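You operate a simulated robot arm through the tools that you are given. There is no shell and no other tool. Be economical: measure what you need, move in short steps, check, and stop when the job is done.

Carry out the task below with a simulated two-armed robot. There is one attempt and no reset: what you move stays moved.

Task
Hold the small light board on the top of the large blue panel steady with one hand and flip the switch of the small light board the other way with the other.
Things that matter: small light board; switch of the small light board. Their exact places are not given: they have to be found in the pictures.

Only the result counts: the job must be done as asked and must still hold three seconds after the hand-in. Knocking over, shifting, dropping, spilling or breaking anything else fails it.

Robot
Two 7-joint arms with two-finger parallel grippers on one trunk, on a base that drives. Base frame: it is fixed to the floor where the robot stands at the start and does not move with it; the origin is under the middle of the robot, x ahead of it, y to its left, z up. Lengths are in mm, angles in degrees, forces in N, time in s.
The left shoulder is at the start at [-109, 119, 729], the right one opposite. With the tool pointing down near the work surface each hand reaches from about 100 to 480 mm from the robot's upright axis, wherever it stands, measured 20 degrees to its own side. Places, roughly: switch of the small light board [500, 100, 1000]. Payload 3.43 kg a hand.
Tool frame (each hand has its own): the origin (TCP) lies between the finger pads and is the grasp point; the fingertips stand 30 mm ahead of it; z points along the fingers, y is the line along which they close. Largest opening 94 mm; finger width 28, thickness 10; the body of the gripper, 50 by 96 mm, starts 55 mm behind the TCP.
Orientation is told as [roll, pitch, yaw] about the base's x, y, z axes, in that order, counted from this pose: with the fingers straight down and closing along the base's y, the tool's x points along the base's -x, its y along +y and its z along -z.

Tools
- The arms move only by the tool apply_moves. It takes "left_plan", "right_plan" or both (then of equal length, played together; a hand with none holds still); each is a list of rows, each an object (a shift or turn left out is 0, a gripper value left out holds the last) with "dp": the shift along the tool's x, y, z in mm, a list of three; "angular": the turn, a rotation vector about the tool's x, y, z in degrees, a list of three; "jaw": the opening, from 0 (shut) to 1 (fully open). In form: [{"dp": [x, y, z], "angular": [wx, wy, wz], "jaw": jaw}, ...]. A call has 1 to 12 rows; each row shifts and turns the commanded pose from where the row before left it, along the tool's axes as they then stand. Rows are played at 5 a second. More than 50 mm and 8.6 degrees between two rows, or a gripper value outside its range, and nothing of the call is played. A pose out of reach is approached as far as the arm can. The call stops where the force on the tool passes 40 N (or 10 N more than at its start, if that is more) or the arm is blocked; 0.2 s more then pass. Each finger travels about 153 mm/s and halts on what it meets, pressing with about 31 N; the grip force reading is that of the motor and also rises with nothing between the fingers. The clock runs only during rows and for 0.2 s after the last one: add rows that do not move to give the fingers time. The reply holds the time, the measured pose of the TCP, the force on the tool along the base axes, the opening and the grip force, in the units named above and with some noise, with the torque about the TCP (base axes, N m) and any sound that the robot's microphone picked up, and new pictures: "show" is both (left out), scene, wrist or none (wrist: the cameras of the hands that moved).
- Cameras (640 x 400 px; columns grow to the right, rows downward): "scene" is now at [44.9, 14.1, 1440.8]; the picture's right is [0.18, -0.98, 0.00], its down [-0.70, -0.13, -0.70] and it looks along [0.69, 0.13, -0.71] (base axes); focal length 251 px, centre (320, 200). "left" rides on the left gripper at [76, -14, -102] in its tool frame; the picture's right is [0.18, 0.98, 0.00], its down [-0.75, 0.14, -0.64] and it looks along [-0.63, 0.12, 0.77] (tool axes); focal length 243 px, centre (320, 200). "right" rides on the right gripper at [76, 14, -103] in its tool frame; the picture's right is [-0.18, 0.98, 0.00], its down [-0.75, -0.14, -0.64] and it looks along [-0.63, -0.12, 0.77] (tool axes); focal length 243 px, centre (320, 200).
- move_column(by): slides the trunk up (or, below 0, down) by that many mm; the arms and the scene camera ride with it, the base frame stays. It gives what a move gives, with no picture.
- steer(legs): drives the robot by 1 to 6 legs, each [ahead, left, turn to the left] in mm, mm and degrees, along the robot's own axes; the way and the turn of a leg run together, so that a leg with both is an arc; at most 1500 mm and 180 degrees a leg. The arms and the cameras ride along, it lands a little off, and it stops where it bumps. It gives what a move gives, and a new picture of the scene camera.
- pan_tilt(pan, tilt): turns the head with the scene camera to pan (to the left, within 143 degrees either way) and tilt (down, from -29 to 69), counted from straight ahead of the robot. It gives what a move gives, and a new picture of the scene camera.
- pixel_to_xyz(camera, pixels): for up to 12 pixels [column, row] of the newest picture of that camera ("zoom" is the newest enlarged one), the place [x, y, z] in the base frame of the surface seen there, good to about 2 mm. No time passes.
- close_up(camera, box): a new picture of the part [left, top, right, bottom] of that camera's present view, enlarged. No time passes.
- finish_job(): hands the job in; it is judged then, once.

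Work in short steps. Measure before you move; look again where a grasp or a placing could have gone wrong, and mend it. You have 80 turns and 260 pictures in all, those below and enlarged ones among them. Open the grippers and draw the arms clear of the work before you hand the job in, unless the task says otherwise; then end with one line.

The tools are called as name(argument=value, ...) on one line, values as JSON. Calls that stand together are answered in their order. apply_moves: Moves the arms, as the interface text tells. Its arguments: {"type":"object","properties":{"left_plan":{"type":"array"},"right_plan":{"type":"array"},"show":{"type":"string","enum":["both","scene","wrist","none"]}},"required":[]} The other tools are called the same way: move_column (by) slides the trunk up or down; steer (legs) drives the base; pan_tilt (pan, tilt) turns the head that bears the scene camera; pixel_to_xyz (camera, pixels) gives the place of the surface under pixels of a picture; close_up (camera, box) takes an enlarged picture of a part of a camera's view; finish_job () hands the job in.

At the start:

```text
time_s: 0.0
left_ee_pos: [333.6, 271.6, 1000.1]
left_tcp_rot: [0.0, 0.0, 0.0]
left_force: [0.0, 0.2, 0.2]
left_torque: [-0.01, -0.01, 0.03]
left_gripper_width: 94.0
left_finger_force: 0.0
right_ee_pos: [286.9, -82.4, 1000.3]
right_tcp_rot: [-0.1, 0.1, 0.0]
right_force: [-0.4, -0.8, 0.4]
right_torque: [0.0, 0.02, -0.04]
right_gripper_width: 94.0
right_finger_force: 0.1
trunk travel left (down, up): [-150.0, 185.0]
robot x, y, heading: [-1.8, 0.8, -0.1]
head pan, tilt: [10.4, 45.4]
```

scene: 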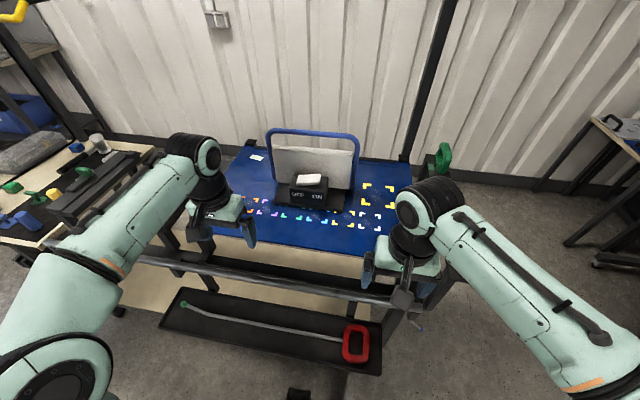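
right: 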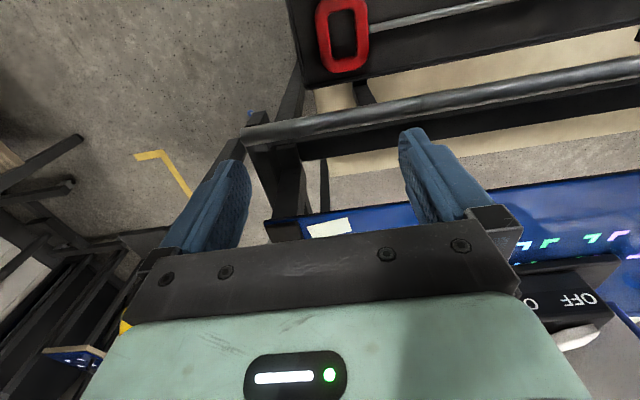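
left: 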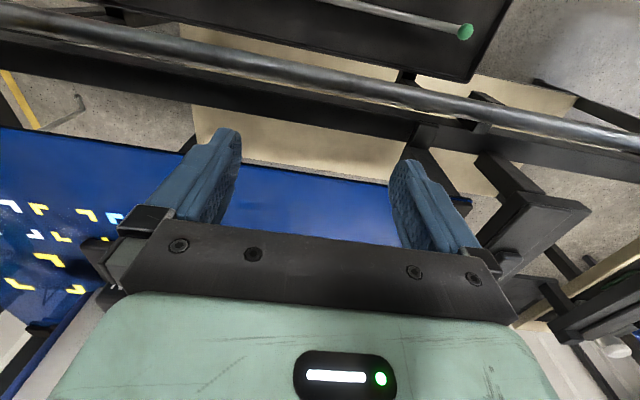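

The small board with a black ON/OFF box is near (315,190) in the scene picture; I zoom in on it.

close_up(camera="scene", box=[240, 110, 400, 230])

close_up(camera="scene", box=[275, 160, 355, 220])

```text
3.33 times, centred on (320, 170) of scene
```

zoom: 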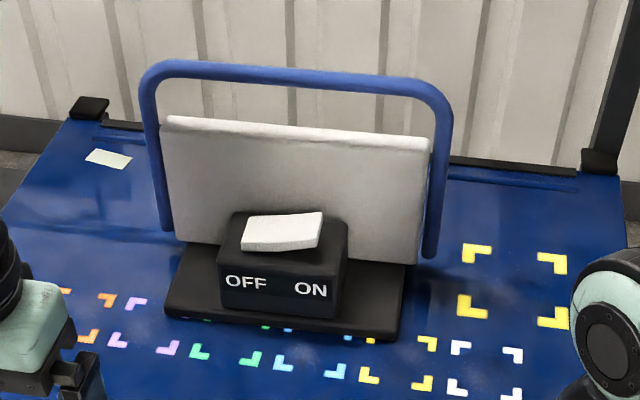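

```text
6.67 times, centred on (315, 190) of scene
```

zoom: 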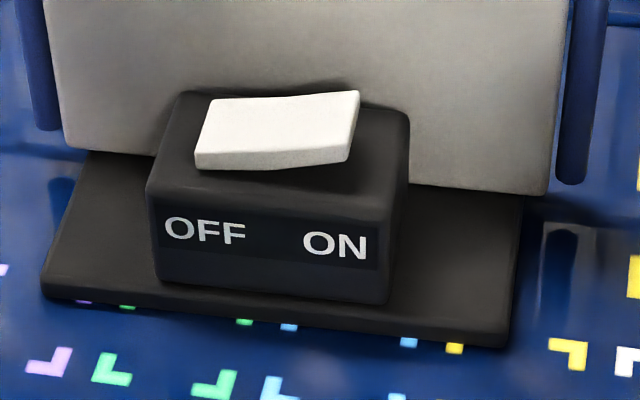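

The rocker seems low at the left (OFF) and raised at the right (ON). I measure the rocker, box, base and the parts that can be held.

pixel_to_xyz(camera="zoom", pixels=[[205, 148], [216, 104], [270, 110], [270, 145], [340, 145], [352, 96], [170, 185], [380, 200], [390, 120], [60, 285], [490, 320], [270, 260]])

pixel_to_xyz(camera="scene", pixels=[[281, 141], [347, 147], [281, 178], [343, 186], [267, 133], [355, 137], [267, 160], [353, 172], [310, 130], [300, 211], [380, 200], [315, 148]])

```text
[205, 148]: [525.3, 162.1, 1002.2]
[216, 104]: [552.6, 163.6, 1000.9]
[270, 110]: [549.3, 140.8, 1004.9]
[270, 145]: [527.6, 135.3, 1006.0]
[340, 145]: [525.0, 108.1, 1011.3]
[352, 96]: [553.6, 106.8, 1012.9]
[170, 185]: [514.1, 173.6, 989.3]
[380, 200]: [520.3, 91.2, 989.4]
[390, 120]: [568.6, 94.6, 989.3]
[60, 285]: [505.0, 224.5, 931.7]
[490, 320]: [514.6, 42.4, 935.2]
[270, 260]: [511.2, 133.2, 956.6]
```

```text
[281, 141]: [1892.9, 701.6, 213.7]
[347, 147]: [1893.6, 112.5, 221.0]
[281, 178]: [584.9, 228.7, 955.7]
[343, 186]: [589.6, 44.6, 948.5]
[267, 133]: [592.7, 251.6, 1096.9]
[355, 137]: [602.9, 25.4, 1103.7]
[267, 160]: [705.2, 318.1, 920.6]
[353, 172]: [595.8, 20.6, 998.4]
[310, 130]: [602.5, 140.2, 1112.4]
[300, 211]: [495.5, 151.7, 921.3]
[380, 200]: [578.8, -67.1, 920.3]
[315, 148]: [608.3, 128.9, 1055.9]
```

The base is a board with a light panel and blue handle (top bar x≈602, z≈1112), which is beyond easy reach. I check the clearance ahead of the robot by tilting the head down.

pixel_to_xyz(camera="scene", pixels=[[250, 284], [300, 288], [280, 235], [250, 370], [330, 370], [320, 248], [298, 395]])

pan_tilt(pan=0, tilt=69)

```text
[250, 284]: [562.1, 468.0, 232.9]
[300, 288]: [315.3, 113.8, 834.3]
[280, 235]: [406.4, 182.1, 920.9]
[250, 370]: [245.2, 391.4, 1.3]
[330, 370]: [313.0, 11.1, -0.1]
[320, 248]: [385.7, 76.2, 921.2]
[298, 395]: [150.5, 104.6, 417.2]
```

```text
time_s: 0.9
left_ee_pos: [333.5, 270.7, 1001.2]
left_tcp_rot: [0.0, 0.0, 0.0]
left_force: [0.0, 0.7, 0.4]
left_torque: [-0.02, 0.02, 0.0]
left_gripper_width: 94.1
left_finger_force: 0.1
right_ee_pos: [285.8, -82.4, 1001.1]
right_tcp_rot: [0.0, 0.0, 0.0]
right_force: [0.4, -0.3, 0.1]
right_torque: [0.01, 0.0, 0.0]
right_gripper_width: 94.0
right_finger_force: 0.0
trunk travel left (down, up): [-150.0, 185.0]
robot x, y, heading: [2.8, 1.9, 0.2]
head pan, tilt: [0.0, 68.8]
```

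scene: 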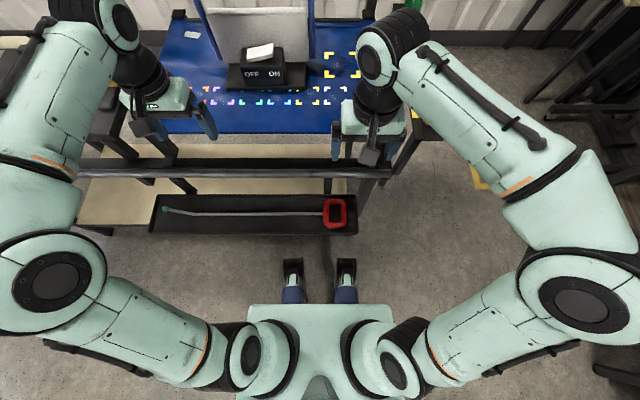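

I measure the tray's front edge and the foremost parts of the robot.

pixel_to_xyz(camera="scene", pixels=[[250, 233], [250, 222], [160, 232], [293, 262], [346, 262], [293, 285], [320, 280], [240, 315], [220, 163], [220, 175], [380, 165], [355, 232]])

```text
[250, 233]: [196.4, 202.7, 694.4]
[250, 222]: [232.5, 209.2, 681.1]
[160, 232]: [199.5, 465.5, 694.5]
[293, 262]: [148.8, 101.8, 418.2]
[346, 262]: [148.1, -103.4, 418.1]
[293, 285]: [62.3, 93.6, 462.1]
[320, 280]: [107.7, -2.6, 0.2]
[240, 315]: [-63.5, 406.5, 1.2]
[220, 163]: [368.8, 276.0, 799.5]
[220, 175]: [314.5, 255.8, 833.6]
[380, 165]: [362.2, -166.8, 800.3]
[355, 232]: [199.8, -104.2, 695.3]
```

There's a tray at x≈196 so I won't drive; instead I raise the trunk and work with hands tilted forward. Left will grip the blue handle's top bar, right will press the ON end.

move_column(by=150)

apply_moves(left_plan=[{"angular": [0, -7.5, 0]}, {"angular": [0, -7.5, 0]}, {"angular": [0, -7.5, 0]}, {"angular": [0, -7.5, 0]}, {"angular": [0, -7.5, 0]}, {"angular": [0, -7.5, 0]}, {"angular": [0, -7.5, 0]}, {"angular": [0, -7.5, 0]}], right_plan=[{"angular": [0, -5, 0], "jaw": 0}, {"angular": [0, -5, 0]}, {"angular": [0, -5, 0]}, {"angular": [0, -5, 0]}, {"angular": [0, -5, 0]}, {"angular": [0, -5, 0]}, {}, {}], show="none")

apply_moves(left_plan=[{"angular": [0, 0, 8.18]}, {"angular": [0, 0, 8.18]}, {"angular": [0, 0, 8.18]}, {"angular": [0, 0, 8.18]}, {"angular": [0, 0, 8.18]}, {"angular": [0, 0, 8.18]}, {"angular": [0, 0, 8.18]}, {"angular": [0, 0, 8.18]}, {"angular": [0, 0, 8.18]}, {"angular": [0, 0, 8.18]}, {"angular": [0, 0, 8.2]}, {"jaw": 0.6}], show="none")

pan_tilt(pan=10, tilt=50)

```text
time_s: 2.6
left_ee_pos: [333.1, 270.5, 1149.8]
left_tcp_rot: [0.0, -0.1, 0.0]
left_force: [-0.1, 0.7, -0.4]
left_torque: [0.02, -0.01, -0.01]
left_gripper_width: 94.0
left_finger_force: 0.1
right_ee_pos: [285.4, -82.1, 1149.9]
right_tcp_rot: [0.0, -0.1, 0.0]
right_force: [-0.7, 0.0, 0.3]
right_torque: [0.02, 0.0, -0.01]
right_gripper_width: 94.1
right_finger_force: 0.1
trunk travel left (down, up): [-300.0, 35.0]
robot x, y, heading: [0.6, -1.0, -0.5]
head pan, tilt: [0.0, 68.8]
```

```text
time_s: 4.4
left_ee_pos: [333.3, 270.8, 1151.0]
left_tcp_rot: [0.0, -60.2, 0.1]
left_force: [0.2, 0.1, 1.1]
left_torque: [-0.01, -0.02, -0.01]
left_gripper_width: 93.9
left_finger_force: 0.1
right_ee_pos: [285.3, -81.8, 1150.3]
right_tcp_rot: [0.0, -30.0, 0.0]
right_force: [-0.5, 1.0, -0.2]
right_torque: [-0.01, -0.02, -0.04]
right_gripper_width: 0.1
right_finger_force: 30.6
trunk travel left (down, up): [-300.0, 35.0]
robot x, y, heading: [-1.9, 1.8, -0.0]
head pan, tilt: [0.0, 68.8]
```

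```text
time_s: 7.0
left_ee_pos: [333.6, 270.8, 1150.8]
left_tcp_rot: [60.0, 0.1, -90.2]
left_force: [-0.1, -0.4, -0.1]
left_torque: [0.01, 0.02, -0.03]
left_gripper_width: 56.5
left_finger_force: 0.1
right_ee_pos: [285.7, -82.0, 1149.9]
right_tcp_rot: [-0.1, -30.0, 0.0]
right_force: [-0.5, 0.1, 0.5]
right_torque: [0.0, 0.03, 0.01]
right_gripper_width: 0.3
right_finger_force: 31.0
trunk travel left (down, up): [-300.0, 35.0]
robot x, y, heading: [-1.5, -1.0, -0.2]
head pan, tilt: [0.0, 68.8]
```

```text
time_s: 7.8
left_ee_pos: [334.5, 272.6, 1149.4]
left_tcp_rot: [60.0, 0.0, -90.1]
left_force: [0.0, 0.9, 0.2]
left_torque: [-0.02, 0.01, 0.0]
left_gripper_width: 56.1
left_finger_force: 0.0
right_ee_pos: [285.9, -83.0, 1149.9]
right_tcp_rot: [-0.1, -30.0, 0.0]
right_force: [-0.6, 0.0, 0.6]
right_torque: [-0.02, 0.04, 0.0]
right_gripper_width: 0.1
right_finger_force: 30.8
trunk travel left (down, up): [-300.0, 35.0]
robot x, y, heading: [1.3, -0.4, -0.2]
head pan, tilt: [10.0, 50.0]
```

scene: 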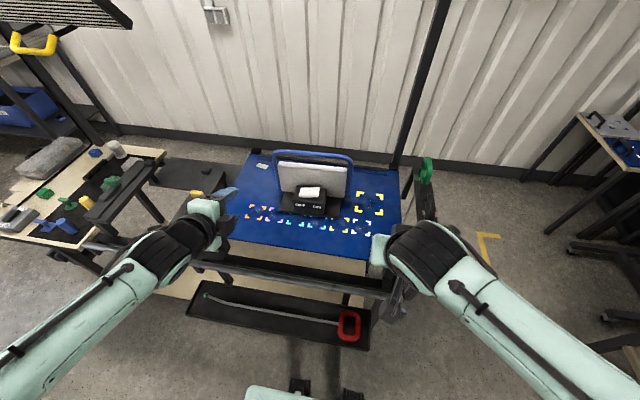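

Both wrists took the poses fine. I zoom on the board from this view and measure the bar, panel top and rocker.

close_up(camera="scene", box=[264, 140, 360, 200])

close_up(camera="scene", box=[262, 140, 310, 170])

```text
6.67 times, centred on (312, 170) of scene
```

zoom: 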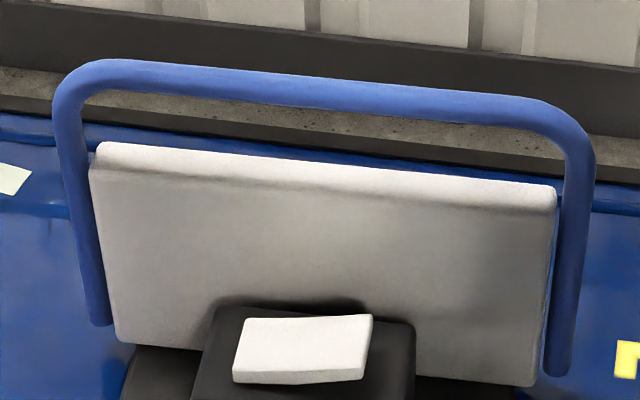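

```text
13.33 times, centred on (286, 155) of scene
```

zoom: 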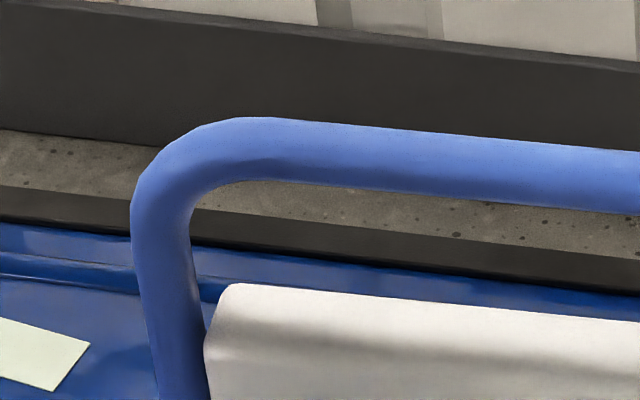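

pixel_to_xyz(camera="zoom", pixels=[[300, 128], [300, 150], [300, 175], [420, 140], [420, 165], [420, 188], [300, 295], [420, 310], [420, 340], [160, 250], [185, 330], [240, 290]])

pixel_to_xyz(camera="scene", pixels=[[276, 156], [277, 187], [350, 170], [348, 192], [317, 189], [301, 190]])

```text
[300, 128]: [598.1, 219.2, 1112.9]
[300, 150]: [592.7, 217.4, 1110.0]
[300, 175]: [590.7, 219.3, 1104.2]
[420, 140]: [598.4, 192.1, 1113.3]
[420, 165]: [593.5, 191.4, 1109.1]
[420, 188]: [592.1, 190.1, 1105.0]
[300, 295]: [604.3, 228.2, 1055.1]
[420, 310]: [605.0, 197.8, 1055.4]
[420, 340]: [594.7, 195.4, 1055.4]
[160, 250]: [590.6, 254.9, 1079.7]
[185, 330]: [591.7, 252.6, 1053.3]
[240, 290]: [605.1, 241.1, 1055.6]
```

```text
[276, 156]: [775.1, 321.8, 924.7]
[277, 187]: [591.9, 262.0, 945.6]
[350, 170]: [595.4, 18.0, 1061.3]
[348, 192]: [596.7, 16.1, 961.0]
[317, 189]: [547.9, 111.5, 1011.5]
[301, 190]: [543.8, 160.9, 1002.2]
```

The bar centre is about (598, 205, 1105), diameter ~16, and the panel top is at z 1055. I move the left hand to just short of the bar with a 38 mm opening.

apply_moves(left_plan=[{"dp": [-11.2, 15.5, 30.5], "jaw": 0.4}, {"dp": [-11.2, 15.5, 30.5]}, {"dp": [-11.2, 15.5, 30.5]}, {"dp": [-11.2, 15.5, 30.5]}, {"dp": [-11.2, 15.5, 30.5]}, {"dp": [-11.2, 15.5, 30.5]}, {}])

```text
time_s: 9.4
left_ee_pos: [537.5, 205.3, 1137.9]
left_tcp_rot: [60.0, 0.0, -90.0]
left_force: [0.2, 1.4, 0.2]
left_torque: [0.0, -0.02, -0.03]
left_gripper_width: 37.3
left_finger_force: 0.0
right_ee_pos: [285.0, -81.6, 1149.4]
right_tcp_rot: [-0.1, -30.1, 0.1]
right_force: [-0.7, -0.1, -0.2]
right_torque: [0.0, -0.01, 0.03]
right_gripper_width: 0.0
right_finger_force: 31.1
trunk travel left (down, up): [-300.0, 35.0]
robot x, y, heading: [0.4, -1.6, -0.2]
head pan, tilt: [10.0, 50.0]
```

scene: 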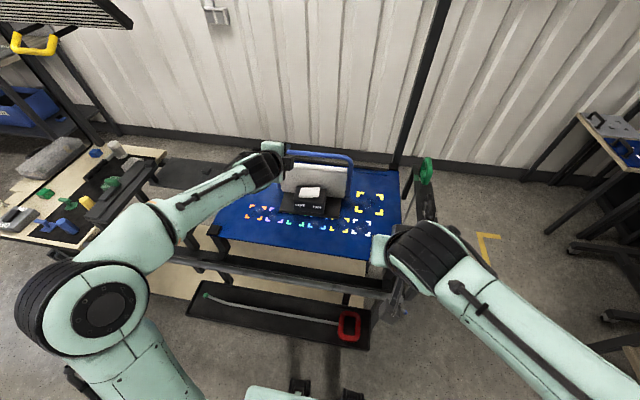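
left: 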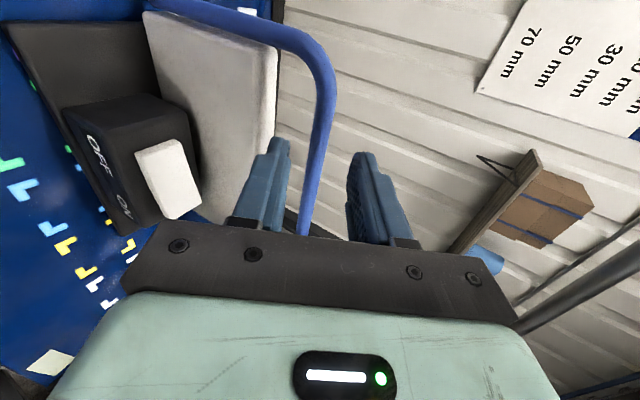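

The bar lies between the fingers in line; I advance 62 mm along the fingers.

apply_moves(left_plan=[{"dp": [0, 0.5, 16]}, {"dp": [0, 0.5, 16]}, {"dp": [0, 0.5, 16]}, {"dp": [0, 0.2, 14]}, {}])

close_up(camera="scene", box=[250, 130, 362, 200])

```text
time_s: 10.6
left_ee_pos: [593.5, 205.1, 1109.3]
left_tcp_rot: [60.0, 0.0, -90.0]
left_force: [-0.4, -1.4, 0.9]
left_torque: [0.05, -0.01, 0.01]
left_gripper_width: 37.6
left_finger_force: 0.0
right_ee_pos: [286.5, -82.7, 1151.0]
right_tcp_rot: [0.0, -30.0, 0.0]
right_force: [-0.2, -0.6, 1.0]
right_torque: [-0.04, -0.01, -0.01]
right_gripper_width: 0.1
right_finger_force: 31.2
trunk travel left (down, up): [-300.0, 35.0]
robot x, y, heading: [0.1, 1.8, 0.0]
head pan, tilt: [10.0, 50.0]
```

scene: 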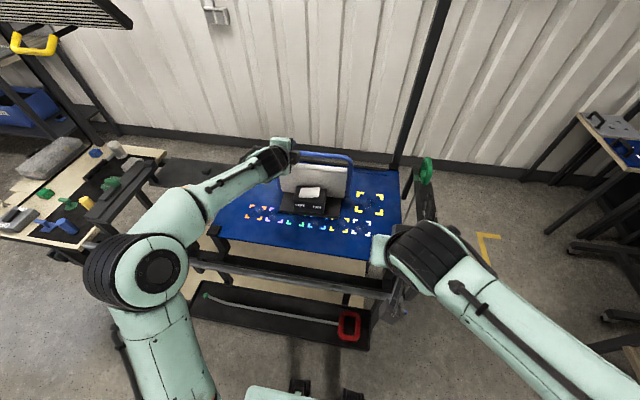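
left: 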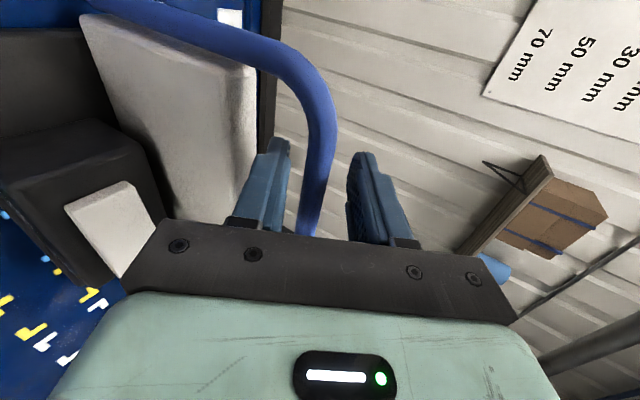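

```text
5.71 times, centred on (306, 165) of scene
```

zoom: 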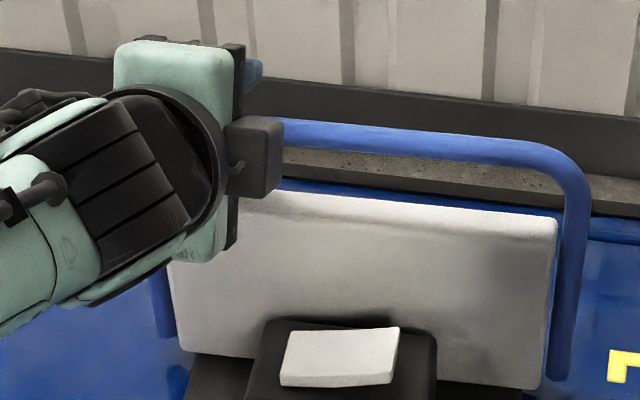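

The bar is between the fingers, near centre; I close the left hand.

apply_moves(left_plan=[{"jaw": 0.25}, {"jaw": 0.2}, {"jaw": 0.1}, {"jaw": 0}, {}], show="wrist")

apply_moves(right_plan=[{"dp": [-23.5, 24.4, 21.5]}, {"dp": [-23.5, 24.4, 21.5]}, {"dp": [-23.5, 24.4, 21.5]}, {"dp": [-23.5, 24.4, 21.5]}, {"dp": [-23.5, 24.4, 21.5]}, {"dp": [-23.5, 24.4, 21.5]}, {"dp": [-23.5, 24.4, 21.5]}, {"dp": [-23.5, 24.4, 21.5]}, {}])

close_up(camera="scene", box=[250, 130, 362, 220])

```text
time_s: 11.8
left_ee_pos: [592.8, 205.0, 1108.9]
left_tcp_rot: [59.9, 0.0, -90.0]
left_force: [0.3, 0.2, -0.3]
left_torque: [0.08, 0.02, -0.12]
left_gripper_width: 13.5
left_finger_force: 30.8
right_ee_pos: [286.0, -81.6, 1149.2]
right_tcp_rot: [0.0, -29.9, 0.1]
right_force: [-0.2, -0.3, 0.0]
right_torque: [0.0, 0.01, 0.02]
right_gripper_width: 0.1
right_finger_force: 30.8
trunk travel left (down, up): [-300.0, 35.0]
robot x, y, heading: [0.4, 1.3, 0.1]
head pan, tilt: [10.0, 50.0]
```

left: 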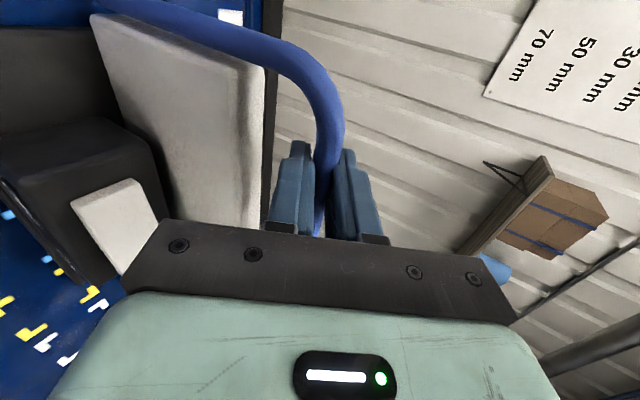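

```text
time_s: 13.8
left_ee_pos: [592.6, 206.5, 1111.1]
left_tcp_rot: [60.0, 0.2, -89.7]
left_force: [2.6, 7.5, 0.2]
left_torque: [-0.31, 0.4, -0.41]
left_gripper_width: 13.6
left_finger_force: 31.1
right_ee_pos: [534.8, 111.7, 1093.9]
right_tcp_rot: [-0.2, -29.9, -0.1]
right_force: [-3.5, -7.3, -2.9]
right_torque: [0.42, -0.26, 0.29]
right_gripper_width: 0.0
right_finger_force: 31.3
trunk travel left (down, up): [-300.0, 35.0]
robot x, y, heading: [1.2, -0.3, -0.2]
head pan, tilt: [10.0, 50.0]
```

scene: 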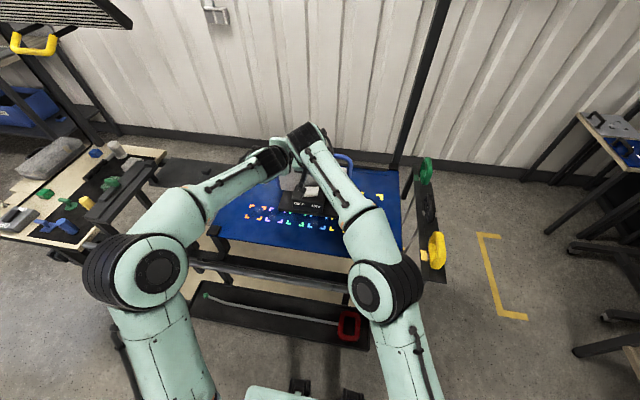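
right: 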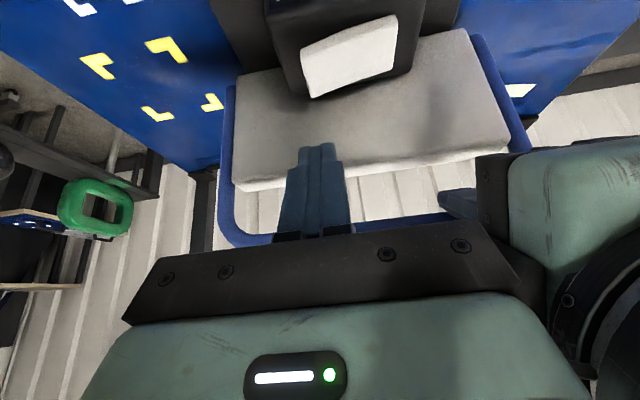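

```text
4.44 times, centred on (306, 175) of scene
```

zoom: 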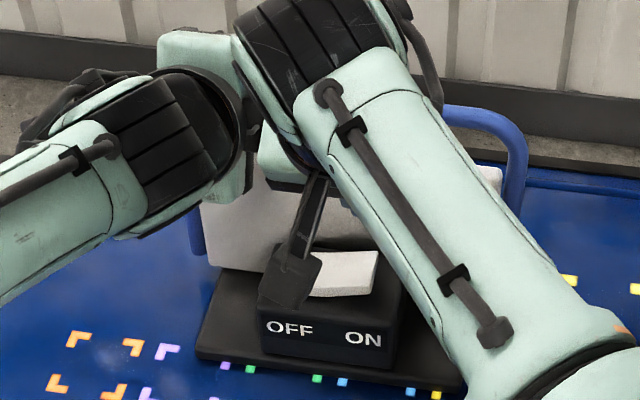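

The hands touch lightly (≈7 N sideways). I back the right hand off to −y and lean it 20° so that its body stays clear of the left gripper.

apply_moves(right_plan=[{"dp": [0, -20, 0]}, {"dp": [0, -20, 0]}, {"angular": [-6.67, 0, 0]}, {"angular": [-6.67, 0, 0]}, {"angular": [-6.67, 0, 0]}, {}])

```text
time_s: 15.2
left_ee_pos: [593.1, 205.9, 1110.5]
left_tcp_rot: [59.9, 0.0, -90.0]
left_force: [-0.2, 0.4, 0.4]
left_torque: [0.2, 0.02, -0.02]
left_gripper_width: 13.5
left_finger_force: 30.9
right_ee_pos: [535.8, 72.5, 1095.4]
right_tcp_rot: [20.1, -30.0, 0.0]
right_force: [-0.6, 1.1, -0.4]
right_torque: [0.02, 0.0, -0.02]
right_gripper_width: 0.1
right_finger_force: 31.1
trunk travel left (down, up): [-300.0, 35.0]
robot x, y, heading: [3.3, 2.1, -0.1]
head pan, tilt: [10.0, 50.0]
```

scene: 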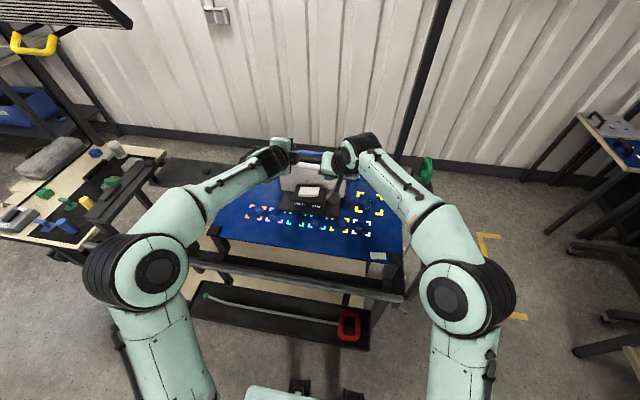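
right: 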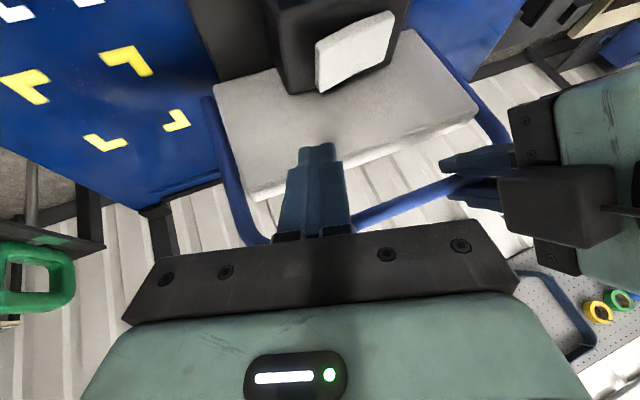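

Forces are back to zero. I verify the board and rocker position again from the scene camera.

close_up(camera="scene", box=[280, 170, 344, 210])

pixel_to_xyz(camera="right", pixels=[[325, 60], [335, 80], [388, 30], [360, 45], [318, 65]])

```text
10.00 times, centred on (312, 190) of scene
```

zoom: 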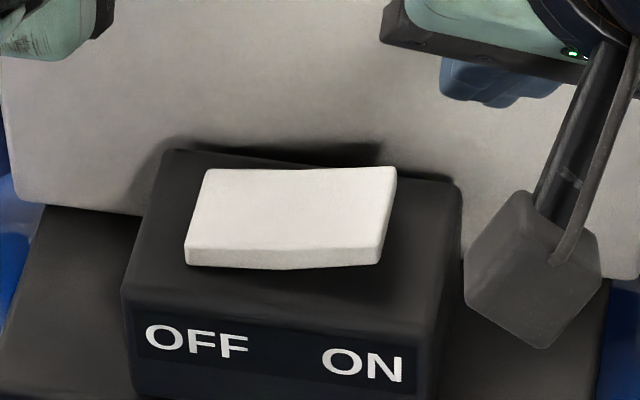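

```text
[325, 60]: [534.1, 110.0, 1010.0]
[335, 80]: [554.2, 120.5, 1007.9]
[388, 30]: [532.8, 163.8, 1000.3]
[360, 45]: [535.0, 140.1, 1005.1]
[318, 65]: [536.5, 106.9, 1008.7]
```

The rocker is where it was, ON end at (535,108,1010). I move to 10 mm above the ON end.

apply_moves(right_plan=[{"dp": [7.2, 7.6, 14.7]}, {"dp": [7.2, 7.6, 14.7]}, {"dp": [7.2, 7.6, 14.7]}, {}])

close_up(camera="scene", box=[264, 155, 360, 215])

```text
time_s: 16.2
left_ee_pos: [593.0, 204.5, 1109.8]
left_tcp_rot: [60.0, -0.1, -90.0]
left_force: [-1.1, 0.1, -1.0]
left_torque: [0.26, 0.06, -0.04]
left_gripper_width: 13.5
left_finger_force: 31.6
right_ee_pos: [531.6, 109.0, 1054.1]
right_tcp_rot: [20.0, -30.0, 0.0]
right_force: [0.0, 0.7, -0.7]
right_torque: [0.0, 0.02, 0.0]
right_gripper_width: 0.0
right_finger_force: 30.9
trunk travel left (down, up): [-300.0, 35.0]
robot x, y, heading: [0.3, 0.7, 0.1]
head pan, tilt: [10.0, 50.0]
```

scene: 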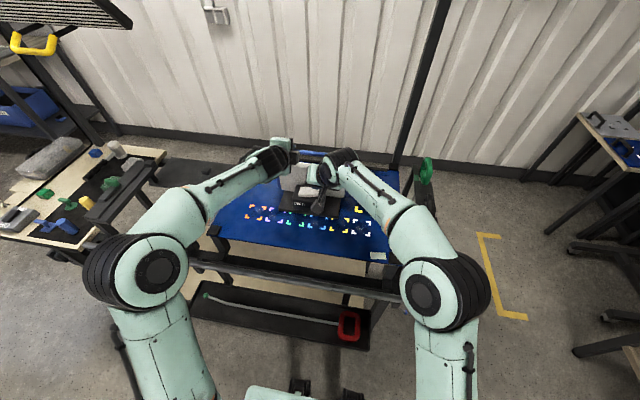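
right: 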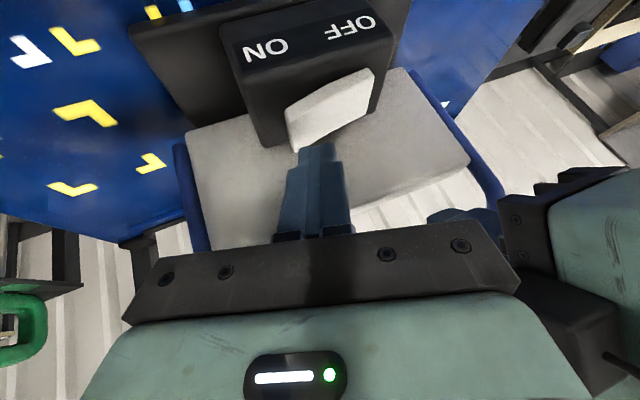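

```text
6.67 times, centred on (312, 185) of scene
```

zoom: 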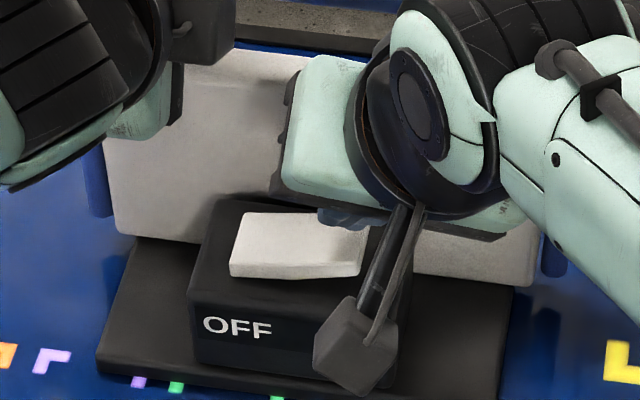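

The fingertip is over the ON end. I press straight down in 3 mm rows, 15 mm first.

apply_moves(right_plan=[{"dp": [1.5, -0.89, 2.44]}, {"dp": [1.5, -0.89, 2.44]}, {"dp": [1.5, -0.89, 2.44]}, {"dp": [1.5, -0.89, 2.44]}, {"dp": [1.5, -0.89, 2.44]}], show="wrist")

```text
time_s: 17.4
left_ee_pos: [593.9, 205.1, 1110.2]
left_tcp_rot: [59.9, 0.1, -90.0]
left_force: [0.0, 0.4, -0.1]
left_torque: [0.21, 0.01, -0.01]
left_gripper_width: 13.5
left_finger_force: 30.8
right_ee_pos: [532.4, 109.0, 1038.3]
right_tcp_rot: [20.0, -29.9, -0.1]
right_force: [-0.2, 0.4, 1.0]
right_torque: [0.0, -0.01, 0.03]
right_gripper_width: 0.0
right_finger_force: 31.5
trunk travel left (down, up): [-300.0, 35.0]
robot x, y, heading: [1.4, 4.6, -0.1]
head pan, tilt: [10.0, 50.0]
```

right: 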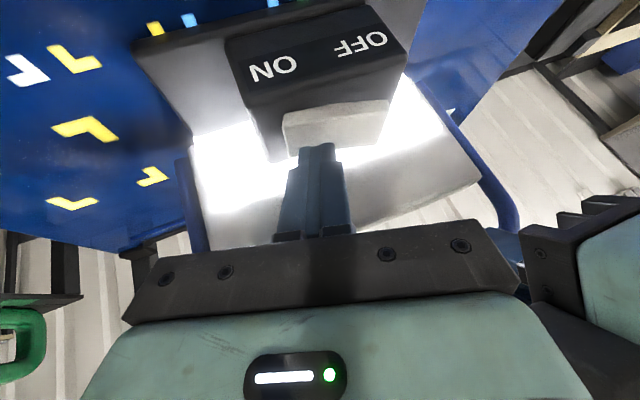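

The light is on and the rocker has flipped. I lift the right hand clear, first straight up, then back and to its side, and check.

apply_moves(right_plan=[{"dp": [-10, 5.9, -16.3]}, {"dp": [-10, 5.9, -16.3]}, {"dp": [-10, -10, -20]}, {"dp": [0, -30, -20]}, {"dp": [0, -30, -20]}, {}])

close_up(camera="scene", box=[264, 155, 360, 215])

```text
time_s: 18.8
left_ee_pos: [594.0, 206.7, 1109.1]
left_tcp_rot: [59.9, 0.1, -89.9]
left_force: [0.8, 0.0, 0.1]
left_torque: [0.13, 0.06, -0.03]
left_gripper_width: 13.5
left_finger_force: 31.0
right_ee_pos: [526.1, 23.9, 1114.2]
right_tcp_rot: [20.0, -29.9, -0.1]
right_force: [1.1, -1.2, 0.1]
right_torque: [0.0, -0.02, -0.02]
right_gripper_width: 0.0
right_finger_force: 31.3
trunk travel left (down, up): [-300.0, 35.0]
robot x, y, heading: [-4.7, 0.0, -0.2]
head pan, tilt: [10.0, 50.0]
```

scene: 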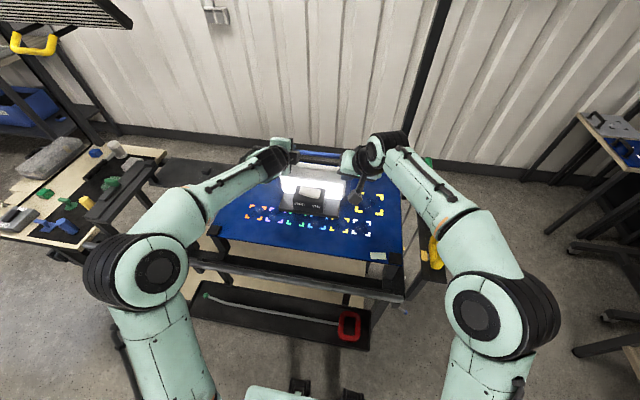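
right: 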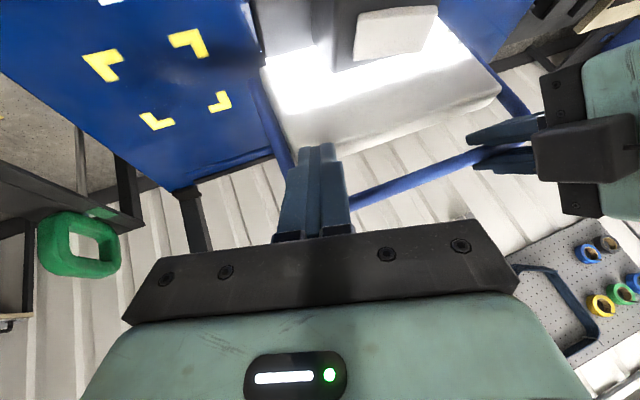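

```text
6.67 times, centred on (312, 185) of scene
```

zoom: 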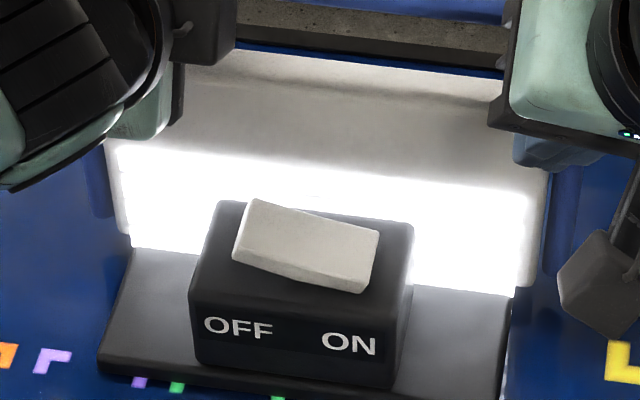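

The light stays on with the rocker in ON. I open the left hand to 0.4, back out along the fingers, and draw both arms away.

apply_moves(left_plan=[{"jaw": 0.2}, {"jaw": 0.3}, {"jaw": 0.4}, {}, {"dp": [0, 0, -20]}, {"dp": [0, 0, -25]}, {"dp": [0, 0, -25]}, {"dp": [0, 0, -35]}, {"dp": [0, 0, -40]}, {"dp": [0, 0, -40]}, {}], right_plan=[{"dp": [0, 0, -20]}, {"dp": [10, -10, -30]}, {"dp": [20, -10, -30]}, {"dp": [20, -10, -30]}, {"dp": [20, -10, -20]}, {"dp": [20, -10, -20]}, {"jaw": 0.5}, {}, {}, {}, {}])

close_up(camera="scene", box=[248, 140, 376, 220])

pixel_to_xyz(camera="scene", pixels=[[317, 190], [301, 190], [350, 170], [330, 155]])

```text
time_s: 21.2
left_ee_pos: [433.3, 200.9, 1201.9]
left_tcp_rot: [59.9, -0.1, -89.9]
left_force: [-0.7, 0.2, 0.4]
left_torque: [-0.02, 0.01, 0.0]
left_gripper_width: 37.4
left_finger_force: 0.1
right_ee_pos: [387.1, -77.1, 1177.8]
right_tcp_rot: [20.0, -29.9, 0.0]
right_force: [0.2, 0.2, -1.0]
right_torque: [0.02, 0.02, -0.02]
right_gripper_width: 47.1
right_finger_force: 0.0
trunk travel left (down, up): [-300.0, 35.0]
robot x, y, heading: [0.2, -2.1, -0.1]
head pan, tilt: [10.0, 50.0]
```

scene: 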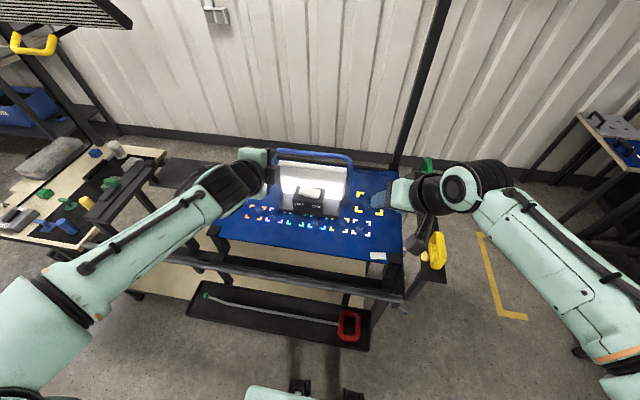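
right: 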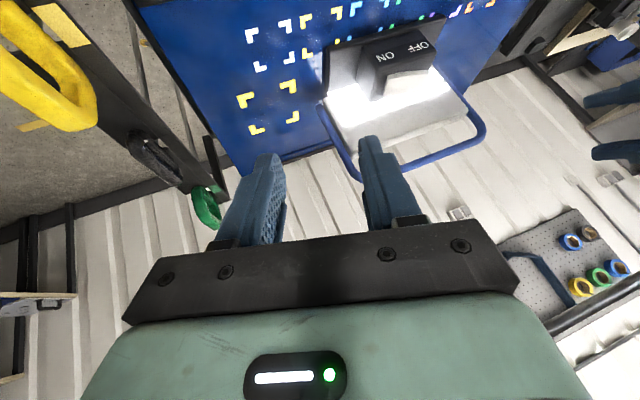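
left: 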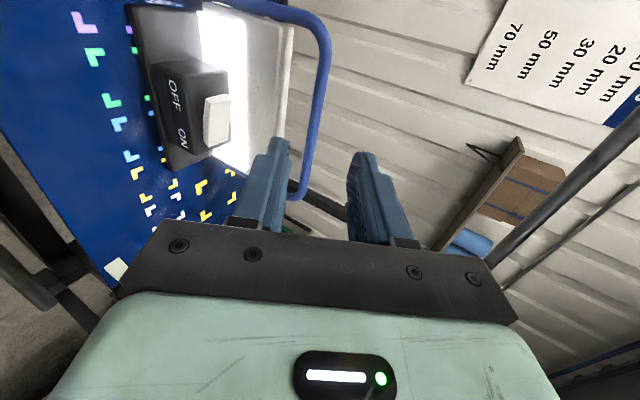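

```text
5.00 times, centred on (312, 180) of scene
```

zoom: 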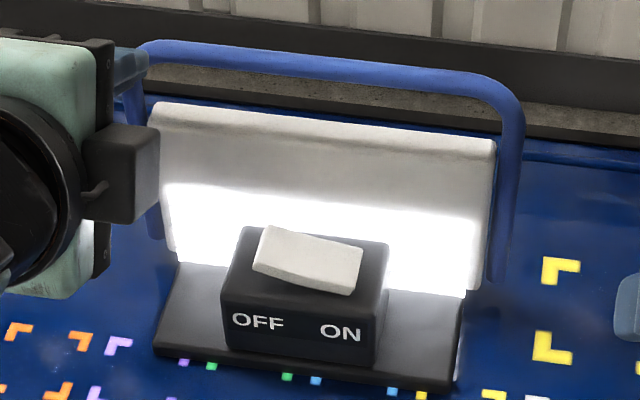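

```text
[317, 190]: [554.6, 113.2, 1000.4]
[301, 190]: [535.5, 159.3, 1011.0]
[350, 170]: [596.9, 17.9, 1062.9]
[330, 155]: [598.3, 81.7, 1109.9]
```

The board stands in place, the switch is at ON with the light lit, and both hands are open and clear, so I hand in.

finish_job()

```text
The job is handed in.
```

The left hand held the light board by its blue handle while the right hand flipped its switch from OFF to ON. The light is lit, the board hasn't shifted, and both arms are drawn clear.
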